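You operate a simulated robot arm through the tools that you are given. There is no shell and no other tool.

You are at the controls of a simulated robot arm. One attempt, no reset.

TASK
Pour the red-rimmed cup back into the purple-rimmed jug and dry the resting pipe.
Fine: the jug ends at 800 ml, spill nothing; put the cup back. Use the blue cloth and put it back. Set down upright: clear cup with a red rim.

Only the result counts: the job must be done as asked and must still hold three seconds after the hand-in. Knocking over, shifting, dropping, spilling or breaking anything else fails it. Flat cloth is picked up by pressing the open fingertips on it (5 to 10 N) and closing them slowly along it; thin cloth reads only 2 to 8 mm in the jaws.

THE ROBOT
A 6-joint arm with a three-finger gripper, fixed in place. Base frame: the origin is at the foot of the arm, x ahead of it, y to its left, z up; the work surface is at about z = 800. Units: mm, degrees, N and s.
Its first joint turns from -166.0 to 166.0 degrees. Payload 4.89 kg.
Tool frame: the origin (TCP) lies between the finger pads and is the grasp point; the fingertips stand 30 mm ahead of it; z points along the fingers, y is the line along which they close. Largest opening 164 mm; the body of the gripper starts 125 mm behind the TCP.
Orientation is that of the tool frame in the base frame, as a unit quaternion [x, y, z, w]. With the fingers straight down and closing along the base's y, the tool's x points along the base's -x, its y along +y and its z along -z.

THE INTERFACE
- The arm moves only by the tool apply_moves. Its arguments are lists of equal length, an entry for each row: "grip": the finger opening in mm, from 0 to 164; "linear": the shift along the tool's x, y, z in mm, a list of three; "rot": the turn, a rotation vector about the tool's x, y, z in degrees, a list of three. In form: {"grip": [grip, ...], "linear": [[tx, ty, tz], ...], "rot": [[rx, ry, rz], ...]}. A call has 1 to 20 rows; each row is the pose to reach, as a shift and turn from the pose commanded when the call began, along the tool's axes at that moment. Rows are played at 5 a second. More than 50 mm and 8.6 degrees between two rows, or a gripper value outside its range, and nothing of the call is played. A pose out of reach is approached as far as the arm can. The call stops where the force on the tool passes 40 N (or 10 N more than at its start, if that is more) or the arm is blocked; 0.2 s more then pass. Each finger travels about 108 mm/s and halts on what it meets, pressing with about 26 N; the grip force reading is that of the motor and also rises with nothing between the fingers. The clock runs only during rows and for 0.2 s after the last one: add rows that repeat a pose to give the fingers time. The reply holds the time, the measured pose of the TCP, the force on the tool along the base axes, the opening and the grip force, in the units named above and with some noise, with the torque about the TCP (base axes, N m) and any sound that the robot's microphone picked up, and new pictures: "pictures" is both (left out), scene, wrist or none.
- Cameras (640 x 400 px; columns grow to the right, rows downward): "scene" is fixed at [398.3, 498.9, 1429]; the picture's right is [-0.14, -0.99, 0.00], its down [-0.82, 0.12, -0.56] and it looks along [0.56, -0.08, -0.83] (base axes); focal length 214 px, centre (320, 200). "wrist" rides on the gripper at [76, -2, -152] in the tool frame; the picture's right is [0.02, 1.00, 0.00], its down [-0.88, 0.02, -0.47] and it looks along [-0.47, 0.01, 0.88] (tool axes); focal length 247 px, centre (320, 200). There is no depth. A picture from a camera that has moved, and an enlarged one, comes with that camera's place and axes in the base frame and with its lens.
- move_column(by): slides the trunk up (or, below 0, down) by that many mm; the arm rides with it, the base frame stays. It gives what a move gives, with no picture.
- enlarge(camera, box): a new picture of the part [left, top, right, bottom] of that camera's present view, enlarged. It takes no simulated time.
- job_done(): hands the job in; it is judged then, once.

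Nothing tells you positions but the pictures and the camera data. Unless the task says otherwise, let go and move clear before handing in.

The tools are called after ">>>" as a command line: name --argument value ..., lists and objects as JSON in quotes. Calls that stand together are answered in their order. apply_moves: Moves the arm, as the interface text tells. Its arguments: {"type":"object","properties":{"grip":{"type":"array","items":{"type":"number"}},"linear":{"type":"array","items":{"type":"array","items":{"type":"number"}}},"rot":{"type":"array","items":{"type":"array","items":{"type":"number"}}},"pictures":{"type":"string","enum":["both","scene","wrist","none"]}},"required":["grip","linear","rot"]} The other tools are called the same way: move_column (by) slides the trunk up or down; enlarge (camera, box) takes an enlarged picture of a part of a camera's view; job_done () hands the job in.

At the start:

```text
clock: 0.0
eef_pos: [571.9, 218.9, 1280.5]
tool_rot: [0.0, 1.0, 0.0, 0.0]
ft_force: [-0.1, 1.0, 0.5]
ft_torque: [0.0, -0.01, 0.0]
opening: 163.9
grasp_force: 0.1
trunk travel left (down, up): [-175.0, 215.0]
```

scene: 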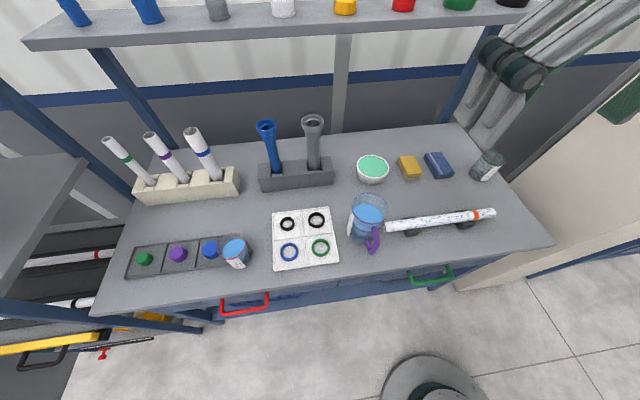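
wrist: 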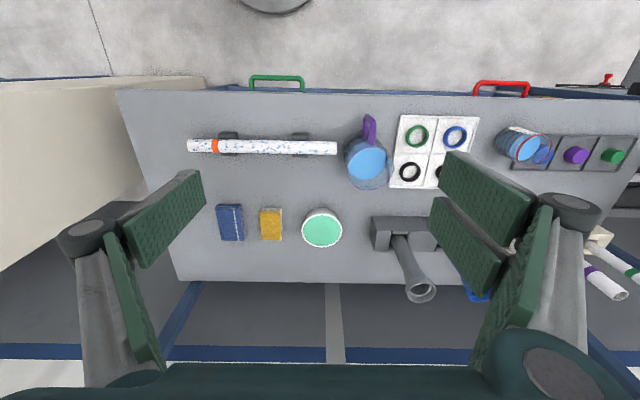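

I see a bench with a jug (purple handle), a cup near the tray, a pipe on supports, and blue/yellow cloths. I'll look closer before moving.

>>> enlarge --camera "scene" --box '[180, 180, 400, 300]'

>>> enlarge --camera "scene" --box '[330, 130, 550, 260]'

>>> enlarge --camera "wrist" --box '[330, 80, 640, 260]'

>>> enlarge --camera "wrist" --box '[170, 100, 400, 260]'

```text
2.91 times, centred on (290, 240) of scene
camera zoom: at [398.3, 498.9, 1429.0], right [-0.14, -0.99, 0.0], down [-0.82, 0.12, -0.56], along [0.56, -0.08, -0.83], focal length 624 px, centre (407, 84)
```

zoom: 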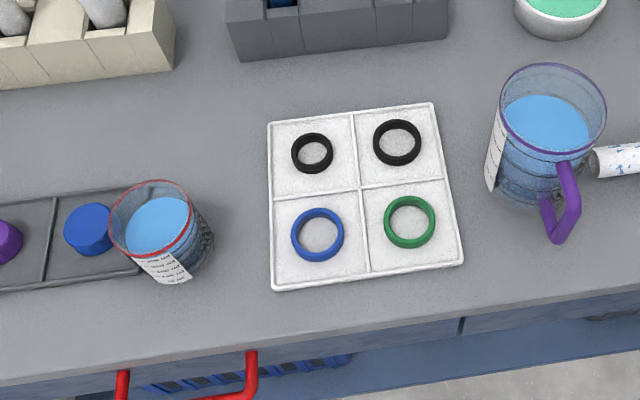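

```text
2.91 times, centred on (440, 195) of scene
camera zoom: at [398.3, 498.9, 1429.0], right [-0.14, -0.99, 0.0], down [-0.82, 0.12, -0.56], along [0.56, -0.08, -0.83], focal length 624 px, centre (-29, 214)
```

zoom: 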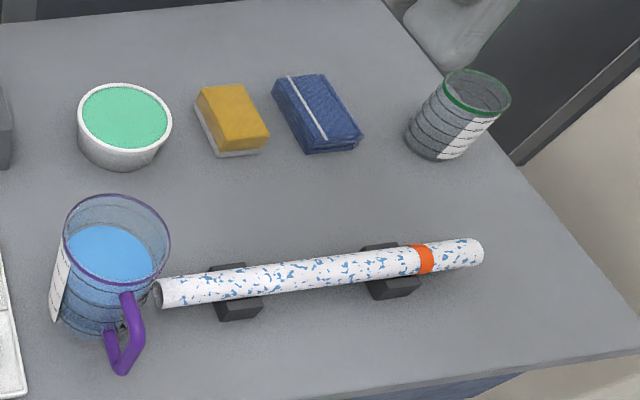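

```text
2.06 times, centred on (485, 170) of wrist
camera zoom: at [495.4, 214.7, 1432.5], right [-0.02, 1.0, 0.0], down [0.88, 0.02, 0.47], along [0.47, 0.01, -0.88], focal length 510 px, centre (-21, 262)
```

zoom: 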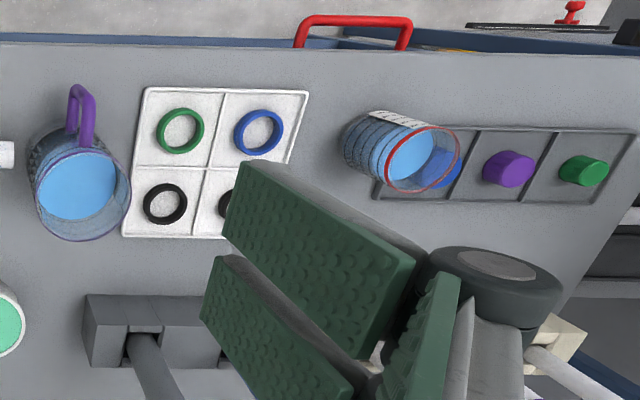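

```text
2.50 times, centred on (285, 180) of wrist
camera zoom: at [495.4, 214.7, 1432.5], right [-0.02, 1.0, 0.0], down [0.88, 0.02, 0.47], along [0.47, 0.01, -0.88], focal length 617 px, centre (408, 250)
```

zoom: 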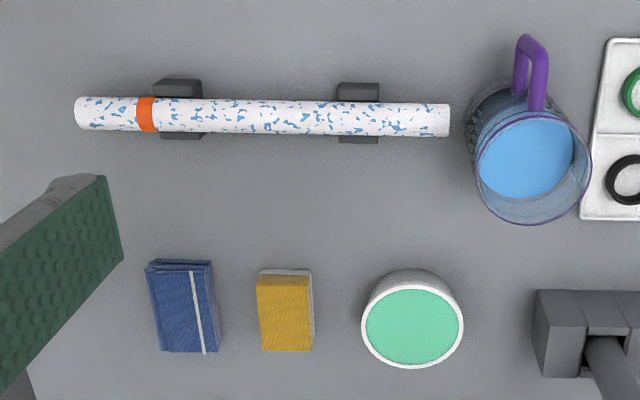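

The red-rimmed cup is near (645, 693), the jug near (678, 325), the pipe lies to the right of the jug, and the blue cloth is behind the pipe. I'll zoom in further to read the graduations.

>>> enlarge --camera "scene" --box '[335, 185, 399, 255]'

>>> enlarge --camera "scene" --box '[205, 225, 265, 280]'

>>> enlarge --camera "wrist" --box '[335, 105, 405, 200]'

>>> enlarge --camera "wrist" --box '[490, 115, 570, 180]'

>>> enlarge --camera "scene" --box '[395, 140, 505, 245]'

```text
5.71 times, centred on (367, 220) of scene
camera zoom: at [398.3, 498.9, 1429.0], right [-0.14, -0.99, 0.0], down [-0.82, 0.12, -0.56], along [0.56, -0.08, -0.83], focal length 1226 px, centre (51, 86)
```

zoom: 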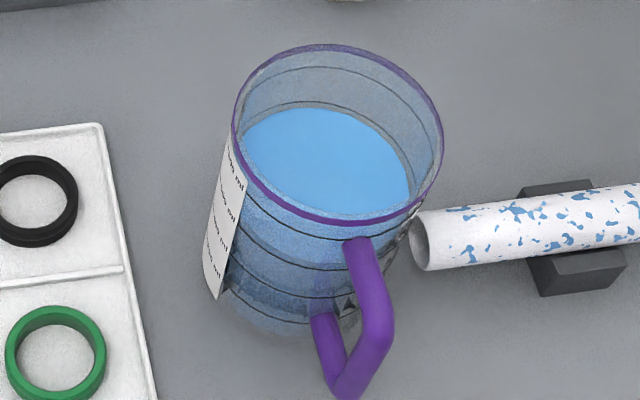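

```text
7.27 times, centred on (235, 252) of scene
camera zoom: at [398.3, 498.9, 1429.0], right [-0.14, -0.99, 0.0], down [-0.82, 0.12, -0.56], along [0.56, -0.08, -0.83], focal length 1560 px, centre (938, -182)
```

zoom: 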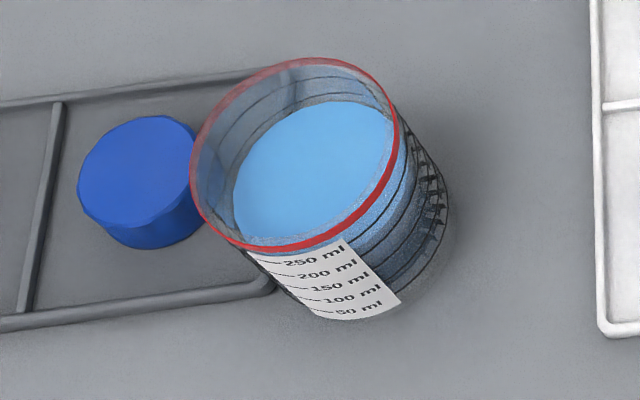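

```text
4.21 times, centred on (370, 152) of wrist
camera zoom: at [495.4, 214.7, 1432.5], right [-0.02, 1.0, 0.0], down [0.88, 0.02, 0.47], along [0.47, 0.01, -0.88], focal length 1040 px, centre (110, 400)
```

zoom: 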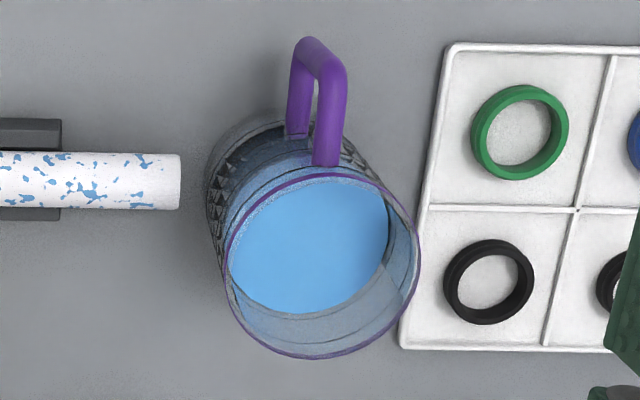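

```text
6.15 times, centred on (530, 148) of wrist
camera zoom: at [495.4, 214.7, 1432.5], right [-0.02, 1.0, 0.0], down [0.88, 0.02, 0.47], along [0.47, 0.01, -0.88], focal length 1520 px, centre (-972, 523)
```

zoom: 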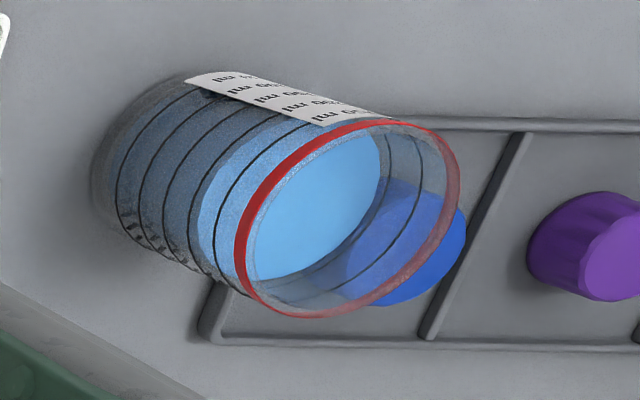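

```text
3.81 times, centred on (450, 192) of scene
camera zoom: at [398.3, 498.9, 1429.0], right [-0.14, -0.99, 0.0], down [-0.82, 0.12, -0.56], along [0.56, -0.08, -0.83], focal length 817 px, centre (-175, 229)
```

zoom: 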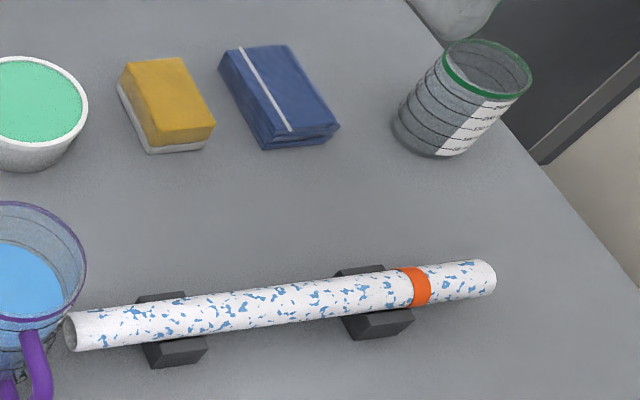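

The cup scale runs to 250 ml. The jug seems to have about four marks, and its liquid is one ring below the top mark. I'll bring the wrist camera down in front of the jug to read it from the side.

>>> apply_moves --grip '[164, 164, 164, 164, 164, 164, 164, 164, 164, 164, 164, 164]' --linear '[[3.8, 21.4, 35.5], [7.6, 42.8, 71], [11.4, 64.2, 106.5], [15.2, 85.6, 142], [19, 107, 177.5], [22.8, 128.4, 213], [26.6, 149.8, 248.5], [30.4, 171.2, 284], [34.2, 192.6, 319.5], [38, 214, 355], [38, 214, 355], [38, 214, 355]]' --rot '[[1.985, -5.955, 3.316], [3.97, -11.91, 6.632], [5.955, -17.865, 9.948], [7.94, -23.82, 13.264], [9.925, -29.775, 16.58], [11.91, -35.73, 19.896], [13.895, -41.685, 23.212], [15.88, -47.64, 26.528], [17.865, -53.595, 29.844], [19.85, -59.55, 33.16], [19.85, -59.55, 33.16], [19.85, -59.55, 33.16]]' --pictures "both"

```text
clock: 2.6
eef_pos: [534.4, 430.8, 927.9]
tool_rot: [0.271, 0.814, -0.162, 0.487]
ft_force: [-0.2, 0.6, -0.4]
ft_torque: [-0.12, -0.02, -0.11]
opening: 164.2
grasp_force: 0.1
trunk travel left (down, up): [-175.0, 215.0]
camera wrist: at [397.9, 530.6, 932.0], right [0.59, 0.81, -0.02], down [0.01, 0.02, 1.0], along [0.81, -0.59, 0.0], focal length 247 px, centre (320, 200)
```

scene: 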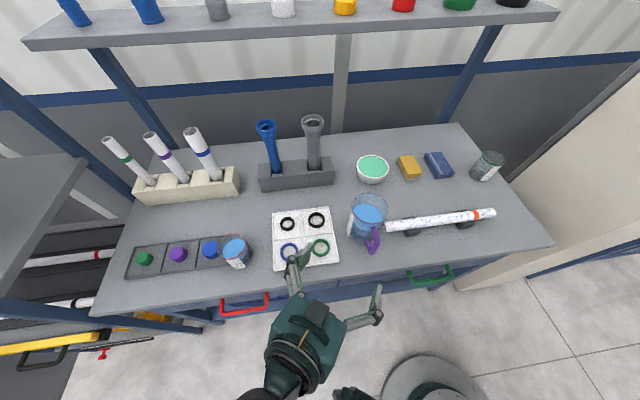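
wrist: 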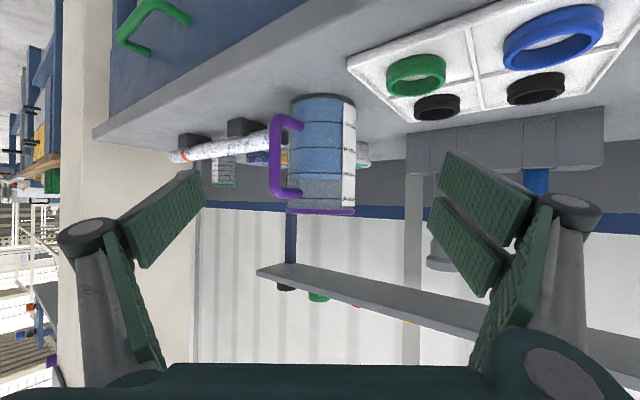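

>>> enlarge --camera "wrist" --box '[260, 85, 380, 225]'

>>> enlarge --camera "wrist" --box '[150, 100, 280, 200]'

```text
2.86 times, centred on (320, 155) of wrist
camera zoom: at [397.9, 530.6, 932.0], right [0.59, 0.81, -0.02], down [0.01, 0.02, 1.0], along [0.81, -0.59, 0.0], focal length 706 px, centre (320, 329)
```

zoom: 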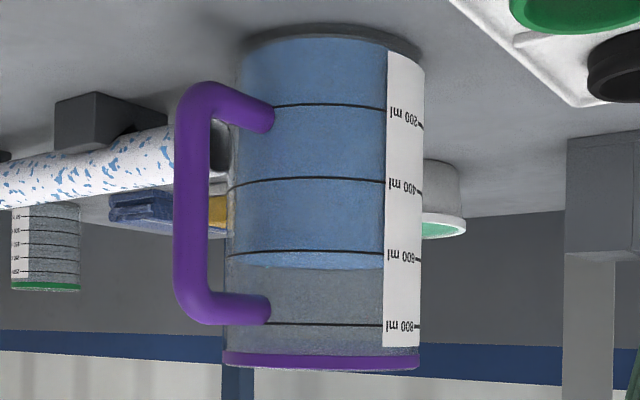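

```text
4.00 times, centred on (215, 150) of wrist
camera zoom: at [397.9, 530.6, 932.0], right [0.59, 0.81, -0.02], down [0.01, 0.02, 1.0], along [0.81, -0.59, 0.0], focal length 988 px, centre (740, 400)
```

zoom: 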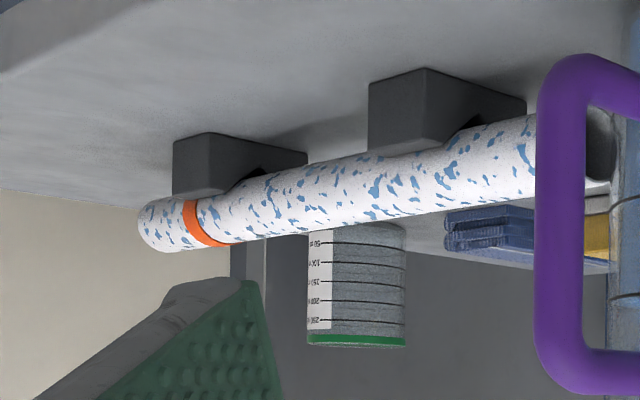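

>>> enlarge --camera "wrist" --box '[295, 150, 359, 190]'

>>> enlarge --camera "scene" --box '[220, 230, 400, 400]'

```text
10.00 times, centred on (327, 170) of wrist
camera zoom: at [397.9, 530.6, 932.0], right [0.59, 0.81, -0.02], down [0.01, 0.02, 1.0], along [0.81, -0.59, 0.0], focal length 2470 px, centre (250, 500)
```

zoom: 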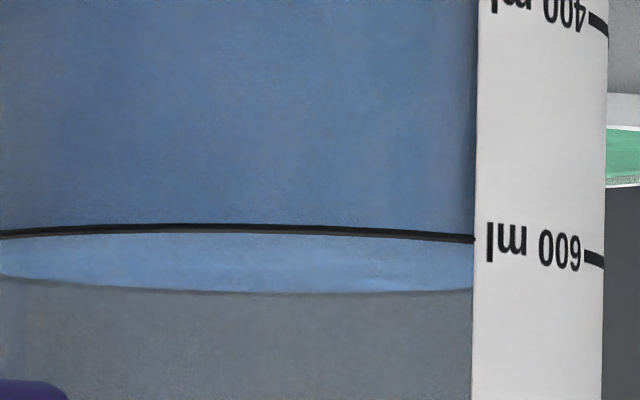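

```text
2.35 times, centred on (310, 315) of scene
camera zoom: at [398.3, 498.9, 1429.0], right [-0.14, -0.99, 0.0], down [-0.82, 0.12, -0.56], along [0.56, -0.08, -0.83], focal length 505 px, centre (344, -71)
```

zoom: 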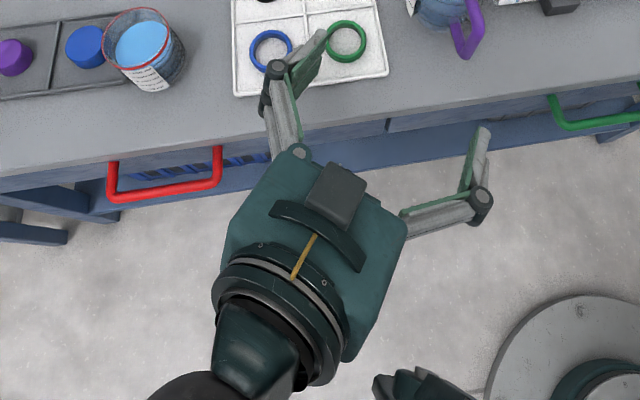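

The jug reads almost exactly 600 ml, with marks at 200, 400, 600 and 800. Next I'll turn the camera toward the cup to read how much it holds.

>>> apply_moves --grip '[164, 164, 164, 164, 164, 164, 164, 164, 164, 164, 164]' --linear '[[10.6, 17.3, -8.1], [21.2, 34.5, -16.2], [31.8, 51.8, -24.3], [42.4, 69.0, -32.4], [53.1, 86.3, -40.5], [63.7, 103.5, -48.6], [74.3, 120.8, -56.7], [84.9, 138.0, -64.8], [95.5, 155.3, -72.9], [95.5, 155.3, -72.9], [95.5, 155.3, -72.9]]' --rot '[[-6.81, 0, -3.63], [-13.62, 0, -7.27], [-20.43, 0, -10.9], [-27.24, 0, -14.53], [-34.06, 0, -18.17], [-40.87, 0, -21.8], [-47.68, 0, -25.43], [-54.49, 0, -29.07], [-61.3, 0, -32.7], [-61.3, 0, -32.7], [-61.3, 0, -32.7]]' --pictures "both"

```text
clock: 5.0
eef_pos: [555.2, 649.1, 921.4]
tool_rot: [-0.24, 0.825, 0.144, 0.492]
ft_force: [0.1, -0.7, 0.5]
ft_torque: [0.01, 0.01, 0.03]
opening: 163.8
grasp_force: 0.0
out of reach, approached as far as the arm can: row 4, 5, 6, 7, 8, 9, 10, 11
trunk travel left (down, up): [-175.0, 215.0]
camera wrist: at [412.8, 555.2, 925.0], right [-0.55, 0.84, -0.02], down [-0.01, 0.01, 1.0], along [0.84, 0.55, 0.0], focal length 247 px, centre (320, 200)
```

scene: 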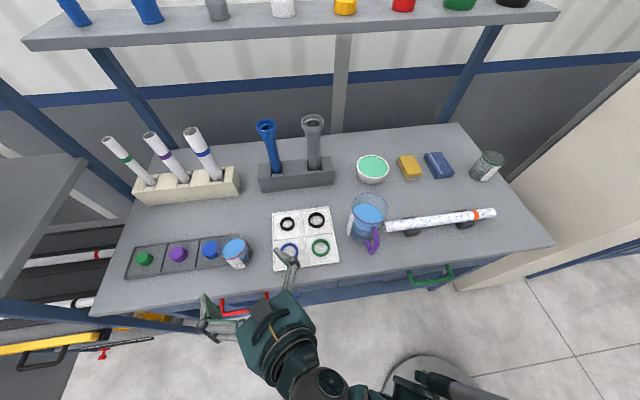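
wrist: 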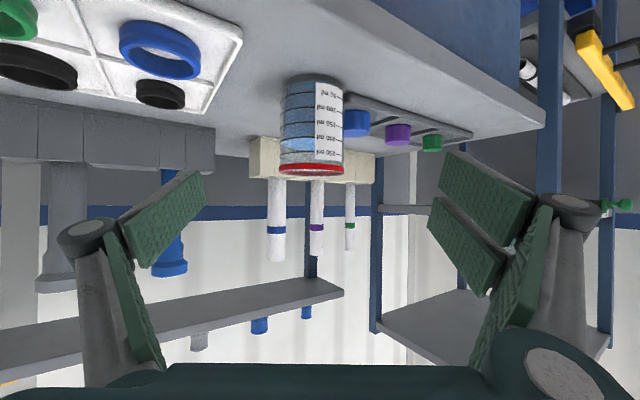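

>>> enlarge --camera "wrist" --box '[265, 65, 361, 180]'

>>> enlarge --camera "wrist" --box '[275, 115, 347, 160]'

```text
3.48 times, centred on (313, 122) of wrist
camera zoom: at [412.8, 555.2, 925.0], right [-0.55, 0.84, -0.02], down [-0.01, 0.01, 1.0], along [0.84, 0.55, 0.0], focal length 859 px, centre (344, 470)
```

zoom: 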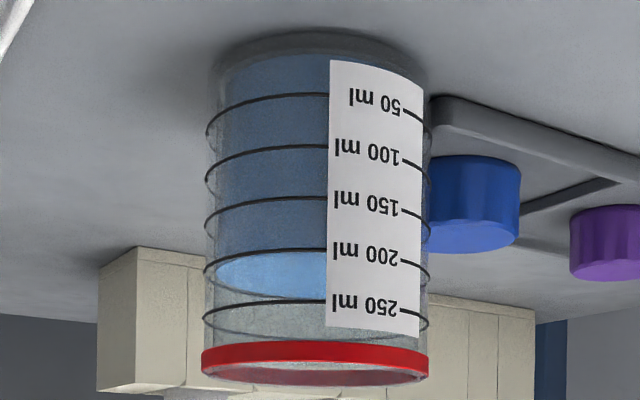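

```text
8.89 times, centred on (311, 138) of wrist
camera zoom: at [412.8, 555.2, 925.0], right [-0.55, 0.84, -0.02], down [-0.01, 0.01, 1.0], along [0.84, 0.55, 0.0], focal length 2195 px, centre (400, 756)
```

zoom: 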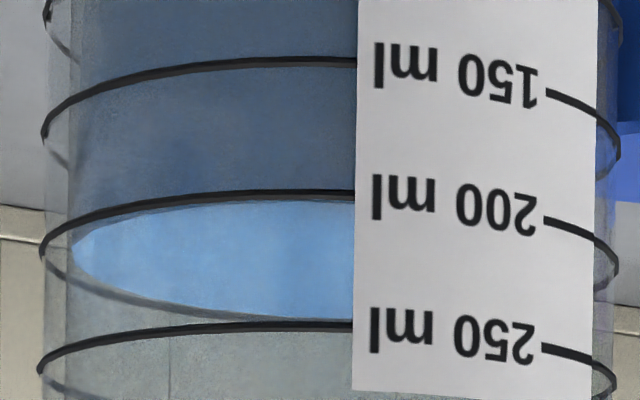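

The cup reads 200 ml, so pouring all of it brings the jug to 800 ml. The arm couldn't get low with the trunk at this height, so I'll raise the hand, lower the trunk, and then check reach.

>>> apply_moves --grip '[164, 164, 164, 164, 164]' --linear '[[-33, 0, -17.6], [-66, 0, -35.2], [-99, 0, -52.9], [-132, 0, -70.5], [-132, 0, -70.5]]' --rot '[[0, 0, 0], [0, 0, 0], [0, 0, 0], [0, 0, 0], [0, 0, 0]]' --pictures "none"

```text
clock: 6.2
eef_pos: [555.5, 645.3, 1071.6]
tool_rot: [-0.239, 0.824, 0.145, 0.493]
ft_force: [0.6, 0.3, 0.3]
ft_torque: [0.04, -0.02, 0.01]
opening: 164.0
grasp_force: 0.0
trunk travel left (down, up): [-175.0, 215.0]
```

>>> move_column --by -150

```text
clock: 8.0
eef_pos: [551.9, 646.9, 921.6]
tool_rot: [-0.241, 0.823, 0.145, 0.493]
ft_force: [0.4, 0.4, -0.1]
ft_torque: [0.02, 0.03, -0.03]
opening: 164.1
grasp_force: 0.1
trunk travel left (down, up): [-25.0, 365.0]
```

Trunk is down 150 mm and the arm is fine. Before touching the cup, I'll rehearse the pouring attitude empty near the jug, starting by turning the hand to point diagonally at it, clear of the handle.

>>> apply_moves --grip '[164, 164, 164, 164, 164, 164, 164, 164, 164, 164, 164]' --linear '[[-3.5, -23.2, -12.3], [-6.9, -46.5, -24.7], [-10.4, -69.7, -37], [-13.9, -93, -49.4], [-17.4, -116.2, -61.7], [-20.8, -139.4, -74], [-24.3, -162.7, -86.4], [-27.8, -185.9, -98.7], [-31.2, -209.2, -111.1], [-34.7, -232.4, -123.4], [-34.7, -232.4, -123.4]]' --rot '[[6.85, 0, 3.65], [13.69, 0, 7.3], [20.54, 0, 10.95], [27.39, 0, 14.6], [34.24, 0, 18.26], [41.08, 0, 21.91], [47.93, 0, 25.56], [54.78, 0, 29.21], [61.62, 0, 32.86], [68.47, 0, 36.51], [68.47, 0, 36.51]]' --pictures "scene"

```text
clock: 10.3
eef_pos: [601.4, 402.6, 1009.7]
tool_rot: [0.328, 0.793, -0.197, 0.475]
ft_force: [-0.1, 0.1, -0.2]
ft_torque: [-0.01, -0.04, 0.03]
opening: 163.9
grasp_force: 0.1
trunk travel left (down, up): [-25.0, 365.0]
```

scene: 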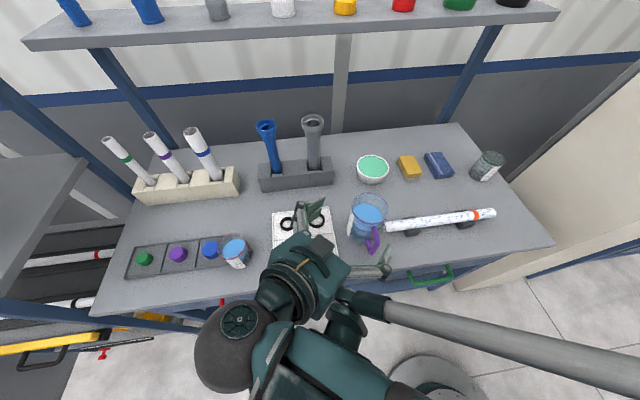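

>>> apply_moves --grip '[140, 120, 100, 100, 100, 100, 100, 100, 100, 100, 100, 100, 100]' --linear '[[0, 0, 0], [0, 0, 0], [0, 0, 0], [0, 0, 0], [0, 0, 0], [0, 0, 0], [0, 0, 0], [0, 0, 0], [0, 0, 0], [0, 0, 0], [0, 0, 0], [0, 0, 0], [0, 0, 0]]' --rot '[[0, 8, 0], [0, 16, 0], [0, 24, 0], [0, 32, 0], [0, 40, 0], [0, 48, 0], [0, 56, 0], [0, 64, 0], [0, 72, 0], [0, 80, 0], [0, 88, 0], [0, 96, 0], [0, 96, 0]]' --pictures "both"

```text
clock: 13.2
eef_pos: [597.2, 401.5, 1009.3]
tool_rot: [0.365, 0.883, 0.113, -0.272]
ft_force: [-0.1, 0.1, 0.4]
ft_torque: [-0.05, -0.06, 0.01]
opening: 100.2
grasp_force: 0.0
trunk travel left (down, up): [-25.0, 365.0]
camera wrist: at [614.4, 383.0, 1178.1], right [0.69, 0.72, 0.01], down [0.72, -0.69, -0.1], along [-0.07, 0.08, -0.99], focal length 247 px, centre (320, 200)
```

scene: 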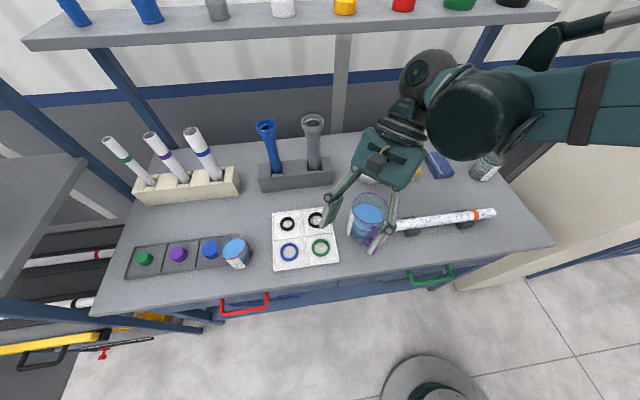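
wrist: 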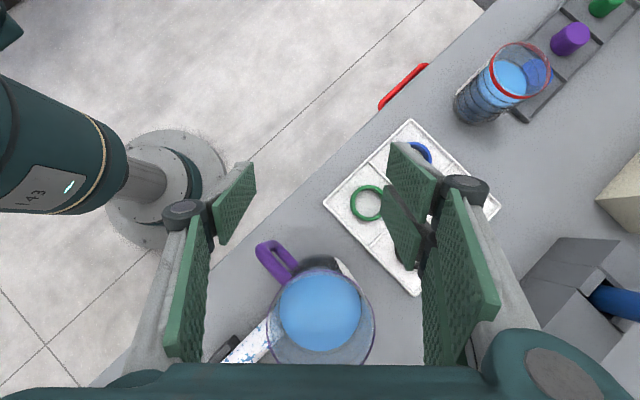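

>>> enlarge --camera "wrist" --box '[220, 230, 412, 370]'

>>> enlarge --camera "wrist" --box '[430, 20, 590, 140]'

```text
2.86 times, centred on (316, 300) of wrist
camera zoom: at [614.4, 383.0, 1178.1], right [0.69, 0.72, 0.01], down [0.72, -0.69, -0.1], along [-0.07, 0.08, -0.99], focal length 706 px, centre (331, -86)
```

zoom: 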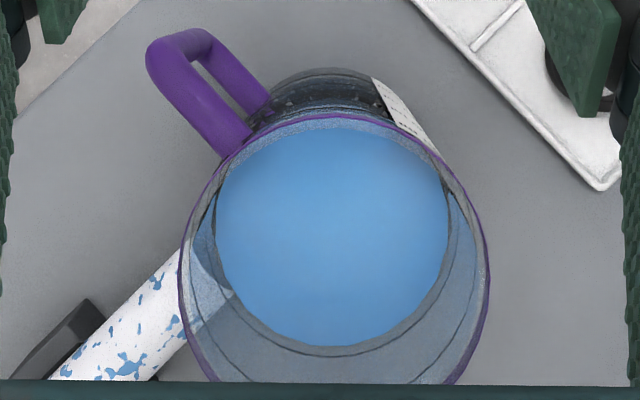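

```text
3.33 times, centred on (510, 80) of wrist
camera zoom: at [614.4, 383.0, 1178.1], right [0.69, 0.72, 0.01], down [0.72, -0.69, -0.1], along [-0.07, 0.08, -0.99], focal length 823 px, centre (-313, 600)
```

zoom: 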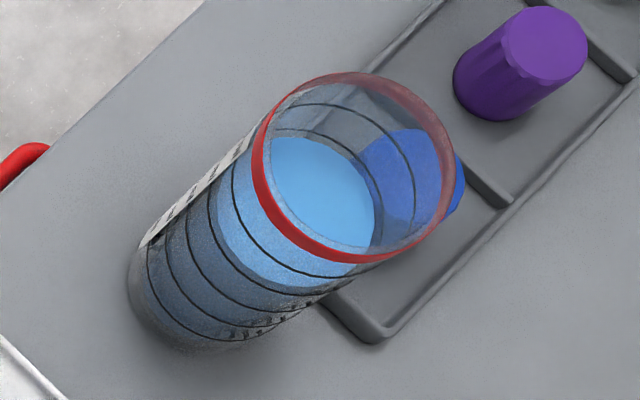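

The rehearsed tilt works all the way past vertical, and the jug centre is confirmed near (679, 325). I'll tilt back and move toward the cup.

>>> apply_moves --grip '[100, 100, 100, 100, 100, 100, 100, 100, 100, 100, 100, 100, 100, 100, 100]' --linear '[[0, 0, 0], [0, 0, 0], [0, 0, 0], [0, 0, 0], [0, 0, 0], [0, 0, 0], [0, 0, 0], [0, 0, 0], [0, 0, 0], [0, 0, 0], [0, 0, 0], [0, 0, 0], [0, 0, 0], [0, 0, 0], [0, 0, 0]]' --rot '[[0, -8, 0], [0, -16, 0], [0, -24, 0], [0, -32, 0], [0, -40, 0], [0, -48, 0], [0, -56, 0], [0, -64, 0], [0, -72, 0], [0, -80, 0], [0, -88, 0], [0, -96, 0], [0, -104, 0], [0, -112, 0], [0, -112, 0]]' --pictures "none"

```text
clock: 16.4
eef_pos: [599.4, 401.0, 1009.0]
tool_rot: [0.297, 0.718, -0.241, 0.581]
ft_force: [0.5, -1.4, 0.5]
ft_torque: [0.04, 0.03, 0.06]
opening: 100.2
grasp_force: 0.0
trunk travel left (down, up): [-25.0, 365.0]
```

>>> apply_moves --grip '[96, 96, 96, 96, 96, 96, 96, 96, 96, 96, 96]' --linear '[[14.9, 10.0, -17.3], [29.8, 20.1, -34.5], [44.7, 30.1, -51.8], [59.6, 40.2, -69.0], [74.6, 50.2, -86.3], [89.5, 60.2, -103.6], [104.4, 70.3, -120.8], [119.3, 80.3, -138.1], [134.2, 90.4, -155.3], [149.1, 100.4, -172.6], [149.1, 100.4, -172.6]]' --rot '[[-7.82, 0, -1.66], [-15.64, 0, -3.32], [-23.46, 0, -4.98], [-31.28, 0, -6.64], [-39.1, 0, -8.3], [-46.92, 0, -9.96], [-54.74, 0, -11.62], [-62.56, 0, -13.28], [-70.38, 0, -14.94], [-78.2, 0, -16.6], [-78.2, 0, -16.6]]' --pictures "both"

```text
clock: 18.8
eef_pos: [527.2, 615.5, 900.1]
tool_rot: [-0.233, 0.742, 0.19, 0.6]
ft_force: [-0.4, 1.0, 0.9]
ft_torque: [0.0, -0.01, -0.03]
opening: 95.7
grasp_force: 0.1
trunk travel left (down, up): [-25.0, 365.0]
camera wrist: at [394.1, 518.7, 857.5], right [-0.58, 0.82, -0.02], down [-0.24, -0.15, 0.96], along [0.78, 0.56, 0.28], focal length 247 px, centre (320, 200)
```

scene: 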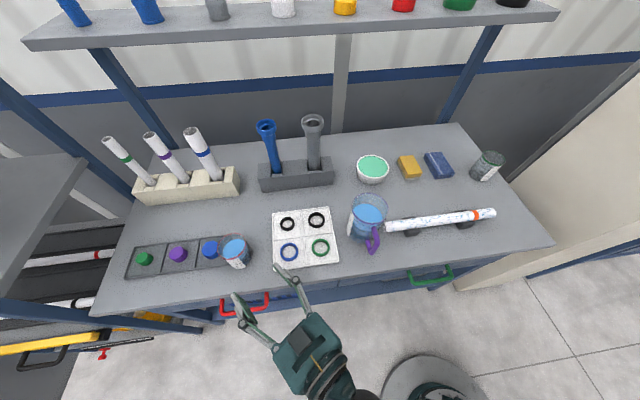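
wrist: 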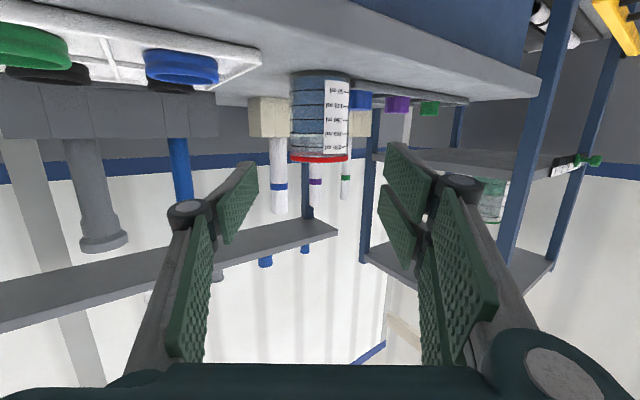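

>>> enlarge --camera "wrist" --box '[270, 60, 374, 170]'

>>> enlarge --camera "wrist" --box '[285, 112, 355, 156]'

```text
3.64 times, centred on (322, 115) of wrist
camera zoom: at [394.1, 518.7, 857.5], right [-0.58, 0.82, -0.02], down [-0.24, -0.15, 0.96], along [0.78, 0.56, 0.28], focal length 898 px, centre (313, 509)
```

zoom: 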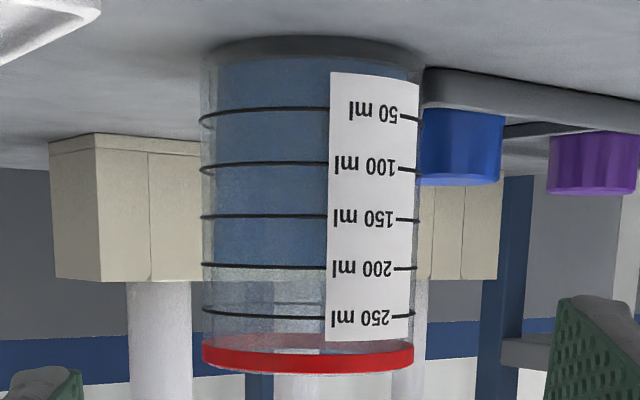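

```text
9.09 times, centred on (320, 134) of wrist
camera zoom: at [394.1, 518.7, 857.5], right [-0.58, 0.82, -0.02], down [-0.24, -0.15, 0.96], along [0.78, 0.56, 0.28], focal length 2245 px, centre (320, 800)
```

zoom: 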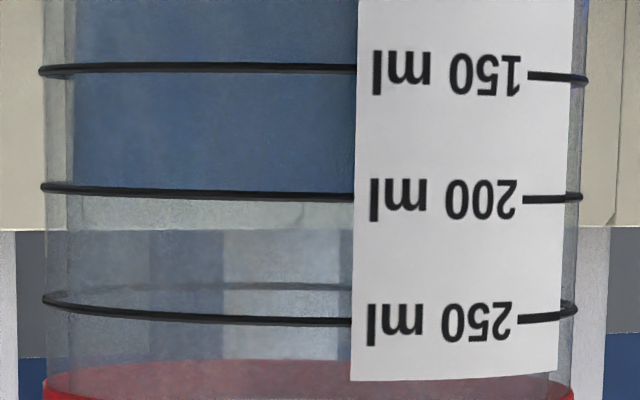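

The cup reads exactly 200 ml at eye level, so all of it goes in. I'll lower the open hand to about z 857 and advance until the fingers straddle the cup.

>>> apply_moves --grip '[96, 96, 96, 96, 96, 96, 96, 96, 96, 96, 96]' --linear '[[21, 0, 4.5], [42.1, 0, 8.9], [38.4, 0, 26.1], [34.8, 0, 43.3], [31.1, 0, 60.4], [27.5, 0, 77.6], [23.8, 0, 94.8], [20.2, 0, 111.9], [16.5, 0, 129.1], [12.9, 0, 146.3], [12.9, 0, 146.3]]' --rot '[[0, 0, 0], [0, 0, 0], [0, 0, 0], [0, 0, 0], [0, 0, 0], [0, 0, 0], [0, 0, 0], [0, 0, 0], [0, 0, 0], [0, 0, 0], [0, 0, 0]]' --pictures "both"

```text
clock: 21.1
eef_pos: [643.6, 694.5, 858.3]
tool_rot: [-0.233, 0.742, 0.191, 0.599]
ft_force: [0.7, -0.4, 0.2]
ft_torque: [-0.04, 0.02, -0.02]
opening: 95.9
grasp_force: 0.0
out of reach, approached as far as the arm can: row 1, 2, 3, 4, 5
trunk travel left (down, up): [-25.0, 365.0]
camera wrist: at [509.3, 598.0, 814.1], right [-0.58, 0.82, -0.02], down [-0.24, -0.15, 0.96], along [0.78, 0.56, 0.28], focal length 247 px, centre (320, 200)
```

scene: 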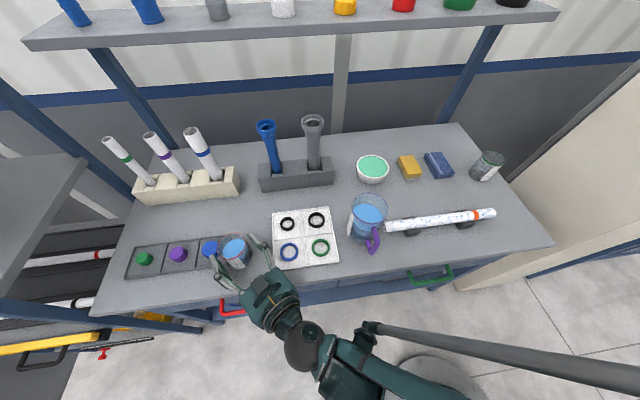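
wrist: 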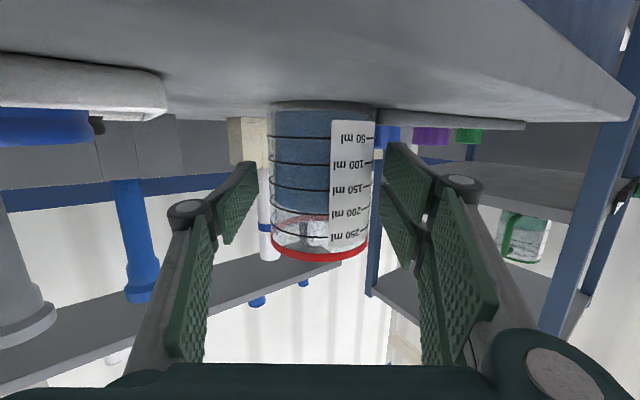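

>>> enlarge --camera "scene" --box '[195, 215, 291, 295]'

>>> enlarge --camera "wrist" --box '[200, 90, 440, 280]'

```text
5.00 times, centred on (243, 255) of scene
camera zoom: at [398.3, 498.9, 1429.0], right [-0.14, -0.99, 0.0], down [-0.82, 0.12, -0.56], along [0.56, -0.08, -0.83], focal length 1072 px, centre (705, -75)
```

zoom: 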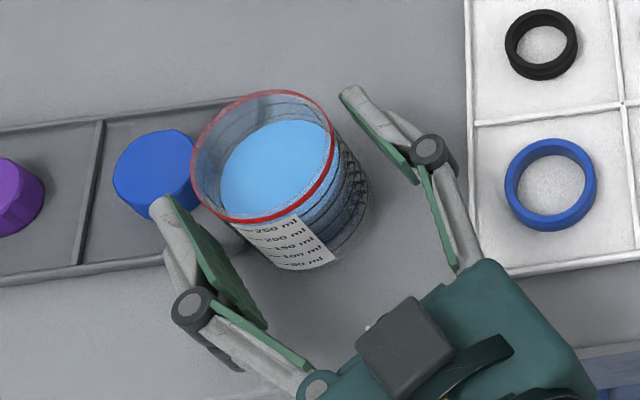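

```text
2.11 times, centred on (320, 185) of wrist
camera zoom: at [509.3, 598.0, 814.1], right [-0.58, 0.82, -0.02], down [-0.24, -0.15, 0.96], along [0.78, 0.56, 0.28], focal length 520 px, centre (320, 232)
```

zoom: 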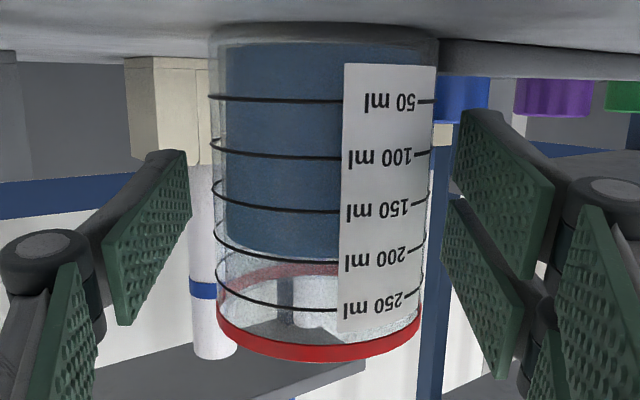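

The fingers straddle the cup at mid-height. I'll close slowly onto it.

>>> apply_moves --grip '[90, 84, 80, 77, 75, 73, 71, 69, 67, 64, 60, 60, 60]' --linear '[[0, 0, 0], [0, 0, 0], [0, 0, 0], [0, 0, 0], [0, 0, 0], [0, 0, 0], [0, 0, 0], [0, 0, 0], [0, 0, 0], [0, 0, 0], [0, 0, 0], [0, 0, 0], [0, 0, 0]]' --rot '[[0, 0, 0], [0, 0, 0], [0, 0, 0], [0, 0, 0], [0, 0, 0], [0, 0, 0], [0, 0, 0], [0, 0, 0], [0, 0, 0], [0, 0, 0], [0, 0, 0], [0, 0, 0], [0, 0, 0]]' --pictures "both"

```text
clock: 23.9
eef_pos: [642.8, 695.0, 857.8]
tool_rot: [-0.233, 0.742, 0.19, 0.599]
ft_force: [0.9, 0.6, 0.3]
ft_torque: [0.08, 0.01, 0.02]
opening: 71.6
grasp_force: 26.0
trunk travel left (down, up): [-25.0, 365.0]
camera wrist: at [509.3, 597.9, 814.0], right [-0.58, 0.82, -0.02], down [-0.24, -0.15, 0.96], along [0.78, 0.56, 0.28], focal length 247 px, centre (320, 200)
```

scene: 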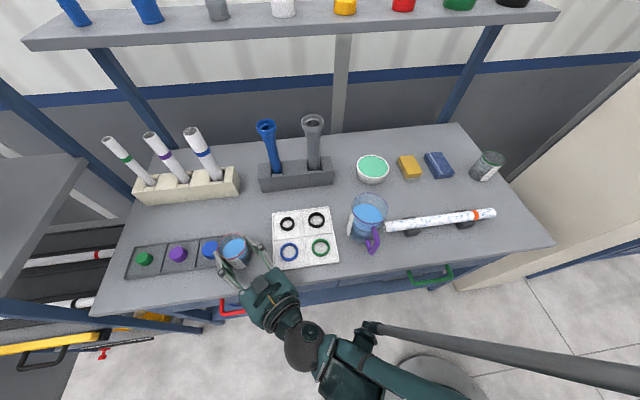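
wrist: 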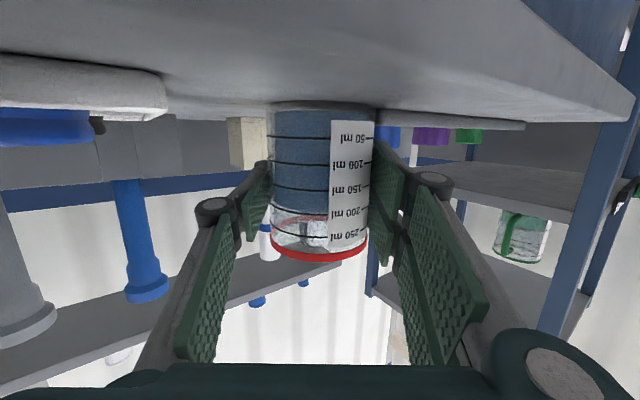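

Cup gripped (71.6 mm, 26 N). I'll lift it straight up gently.

>>> apply_moves --grip '[60, 60, 60, 60, 60, 60, 60, 60, 60, 60, 60, 60]' --linear '[[-4.9, 0, -1.0], [-14.7, 0, -3.1], [-29.3, 0, -6.2], [-44, 0, -9.4], [-58.7, 0, -12.5], [-73.4, 0, -15.6], [-88, 0, -18.7], [-102.7, 0, -21.8], [-122.3, 0, -26], [-141.8, 0, -30.2], [-156.5, 0, -33.3], [-156.5, 0, -33.3]]' --rot '[[0, 0, 0], [0, 0, 0], [0, 0, 0], [0, 0, 0], [0, 0, 0], [0, 0, 0], [0, 0, 0], [0, 0, 0], [0, 0, 0], [0, 0, 0], [0, 0, 0], [0, 0, 0]]' --pictures "both"

```text
clock: 26.6
eef_pos: [645.0, 694.0, 1016.4]
tool_rot: [-0.233, 0.742, 0.19, 0.599]
ft_force: [-0.6, 0.0, -2.6]
ft_torque: [-0.01, 0.0, 0.0]
opening: 71.8
grasp_force: 26.0
trunk travel left (down, up): [-25.0, 365.0]
camera wrist: at [510.4, 597.8, 972.9], right [-0.58, 0.82, -0.02], down [-0.24, -0.15, 0.96], along [0.78, 0.56, 0.28], focal length 247 px, centre (320, 200)
```

scene: 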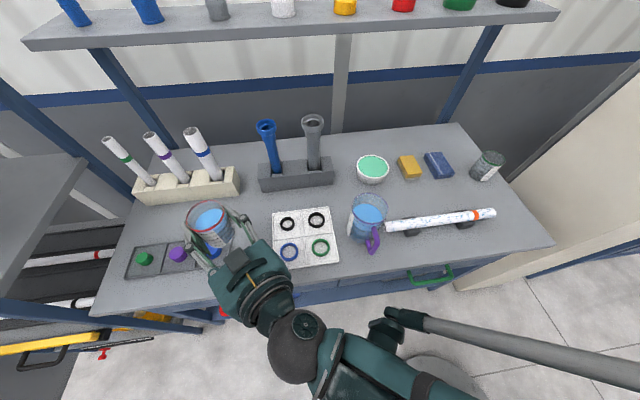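
wrist: 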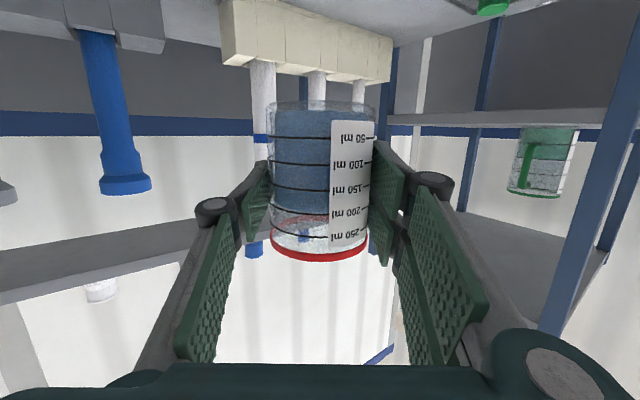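

The cup lifts cleanly (about 2.6 N). I'll carry it upright to the side of the jug while turning the hand to point diagonally at it.

>>> apply_moves --grip '[60, 60, 60, 60, 60, 60, 60, 60, 60, 60, 60, 60, 60, 60, 60]' --linear '[[1.4, -6.5, -5.9], [4.8, -21.5, -19.6], [8.6, -38.8, -35.2], [12.4, -56, -50.9], [16.2, -73.2, -66.5], [20, -90.5, -82.2], [23.9, -107.7, -97.9], [27.7, -124.9, -113.5], [31.5, -142.2, -129.2], [35.3, -159.4, -144.8], [39.1, -176.6, -160.5], [42.9, -193.9, -176.1], [46.3, -208.9, -189.8], [47.7, -215.4, -195.7], [47.7, -215.4, -195.7]]' --rot '[[2.35, 0, 0.5], [7.82, 0, 1.66], [14.08, 0, 2.99], [20.33, 0, 4.32], [26.59, 0, 5.64], [32.84, 0, 6.97], [39.1, 0, 8.3], [45.36, 0, 9.63], [51.61, 0, 10.96], [57.87, 0, 12.28], [64.12, 0, 13.61], [70.38, 0, 14.94], [75.85, 0, 16.1], [78.2, 0, 16.6], [78.2, 0, 16.6]]' --pictures "both"

```text
clock: 29.8
eef_pos: [601.0, 402.1, 1009.2]
tool_rot: [0.298, 0.719, -0.241, 0.579]
ft_force: [-0.3, -0.3, -1.5]
ft_torque: [0.0, 0.02, 0.0]
opening: 71.5
grasp_force: 25.4
trunk travel left (down, up): [-25.0, 365.0]
camera wrist: at [483.9, 517.6, 966.9], right [0.7, 0.71, -0.02], down [-0.18, 0.21, 0.96], along [0.69, -0.67, 0.28], focal length 247 px, centre (320, 200)
```

scene: 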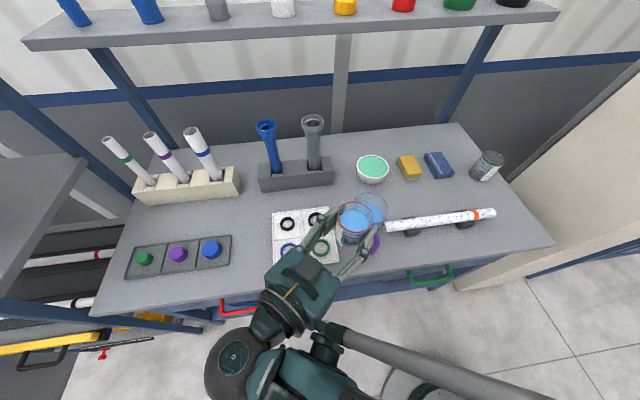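
wrist: 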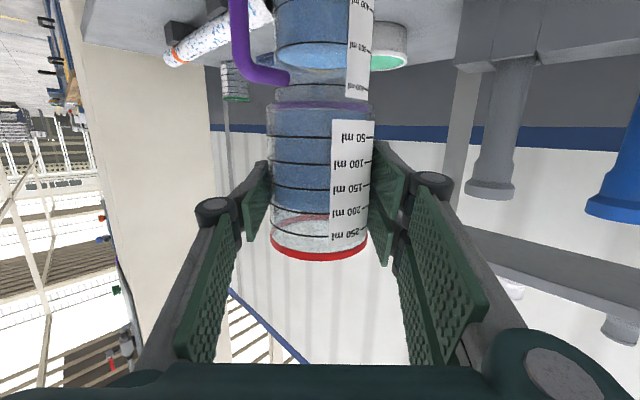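

The cup is upright at the jug's left-front, laterally in line with it. I'll begin tilting to 38 degrees, before any flow, bringing the lip over the jug mouth.

>>> apply_moves --grip '[60, 60, 60, 60, 60, 60, 60, 60, 60]' --linear '[[1.3, 0, 1.6], [2.7, 0, 3.2], [4.0, 0, 4.8], [6.4, 0, 10.0], [8.7, 0, 15.2], [11.1, 0, 20.4], [12.1, 0, 26.8], [13.1, 0, 33.2], [13.1, 0, 33.2]]' --rot '[[0, 5, 0], [0, 10, 0], [0, 15, 0], [0, 20, 0], [0, 25, 0], [0, 30, 0], [0, 34, 0], [0, 38, 0], [0, 38, 0]]' --pictures "both"

```text
clock: 31.8
eef_pos: [622.4, 379.5, 991.2]
tool_rot: [0.36, 0.869, -0.13, 0.314]
ft_force: [0.0, 1.1, -3.4]
ft_torque: [-0.02, -0.06, 0.02]
opening: 71.4
grasp_force: 25.8
trunk travel left (down, up): [-25.0, 365.0]
camera wrist: at [513.0, 488.4, 1059.4], right [0.7, 0.72, -0.01], down [0.28, -0.25, 0.93], along [0.66, -0.65, -0.37], focal length 247 px, centre (320, 200)
```

scene: 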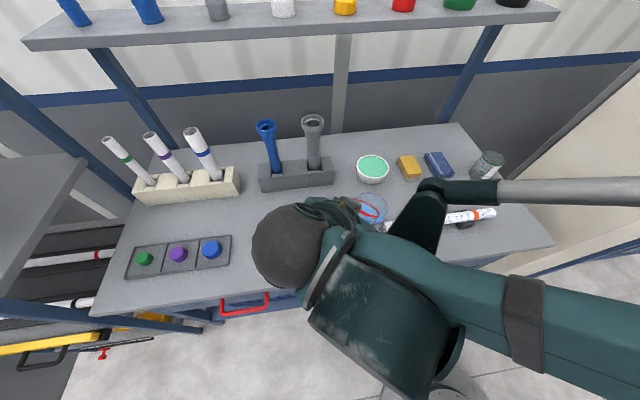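
wrist: 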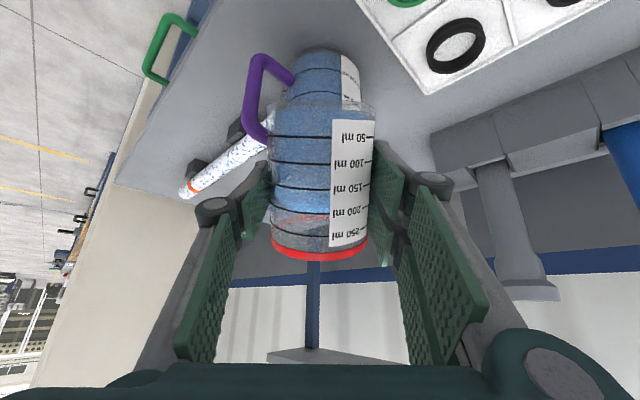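

>>> enlarge --camera "wrist" --box '[220, 30, 430, 280]'

>>> enlarge --camera "scene" --box '[320, 170, 420, 260]'

```text
1.60 times, centred on (325, 155) of wrist
camera zoom: at [513.0, 488.4, 1059.4], right [0.7, 0.72, -0.01], down [0.28, -0.25, 0.93], along [0.66, -0.65, -0.37], focal length 395 px, centre (312, 272)
```

zoom: 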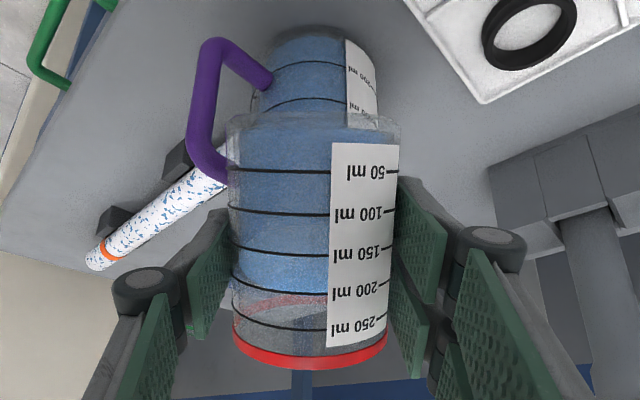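

```text
4.44 times, centred on (370, 215) of scene
camera zoom: at [398.3, 498.9, 1429.0], right [-0.14, -0.99, 0.0], down [-0.82, 0.12, -0.56], along [0.56, -0.08, -0.83], focal length 953 px, centre (98, 133)
```

zoom: 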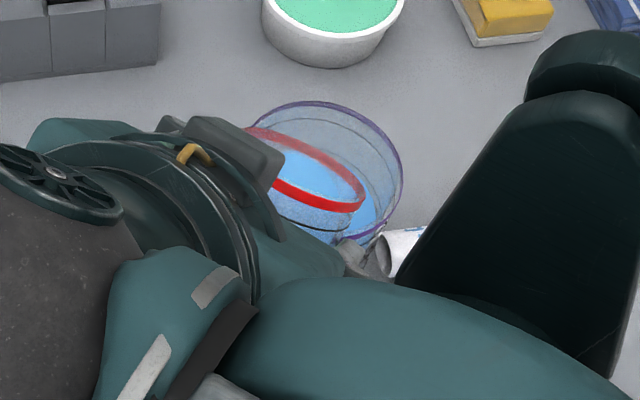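

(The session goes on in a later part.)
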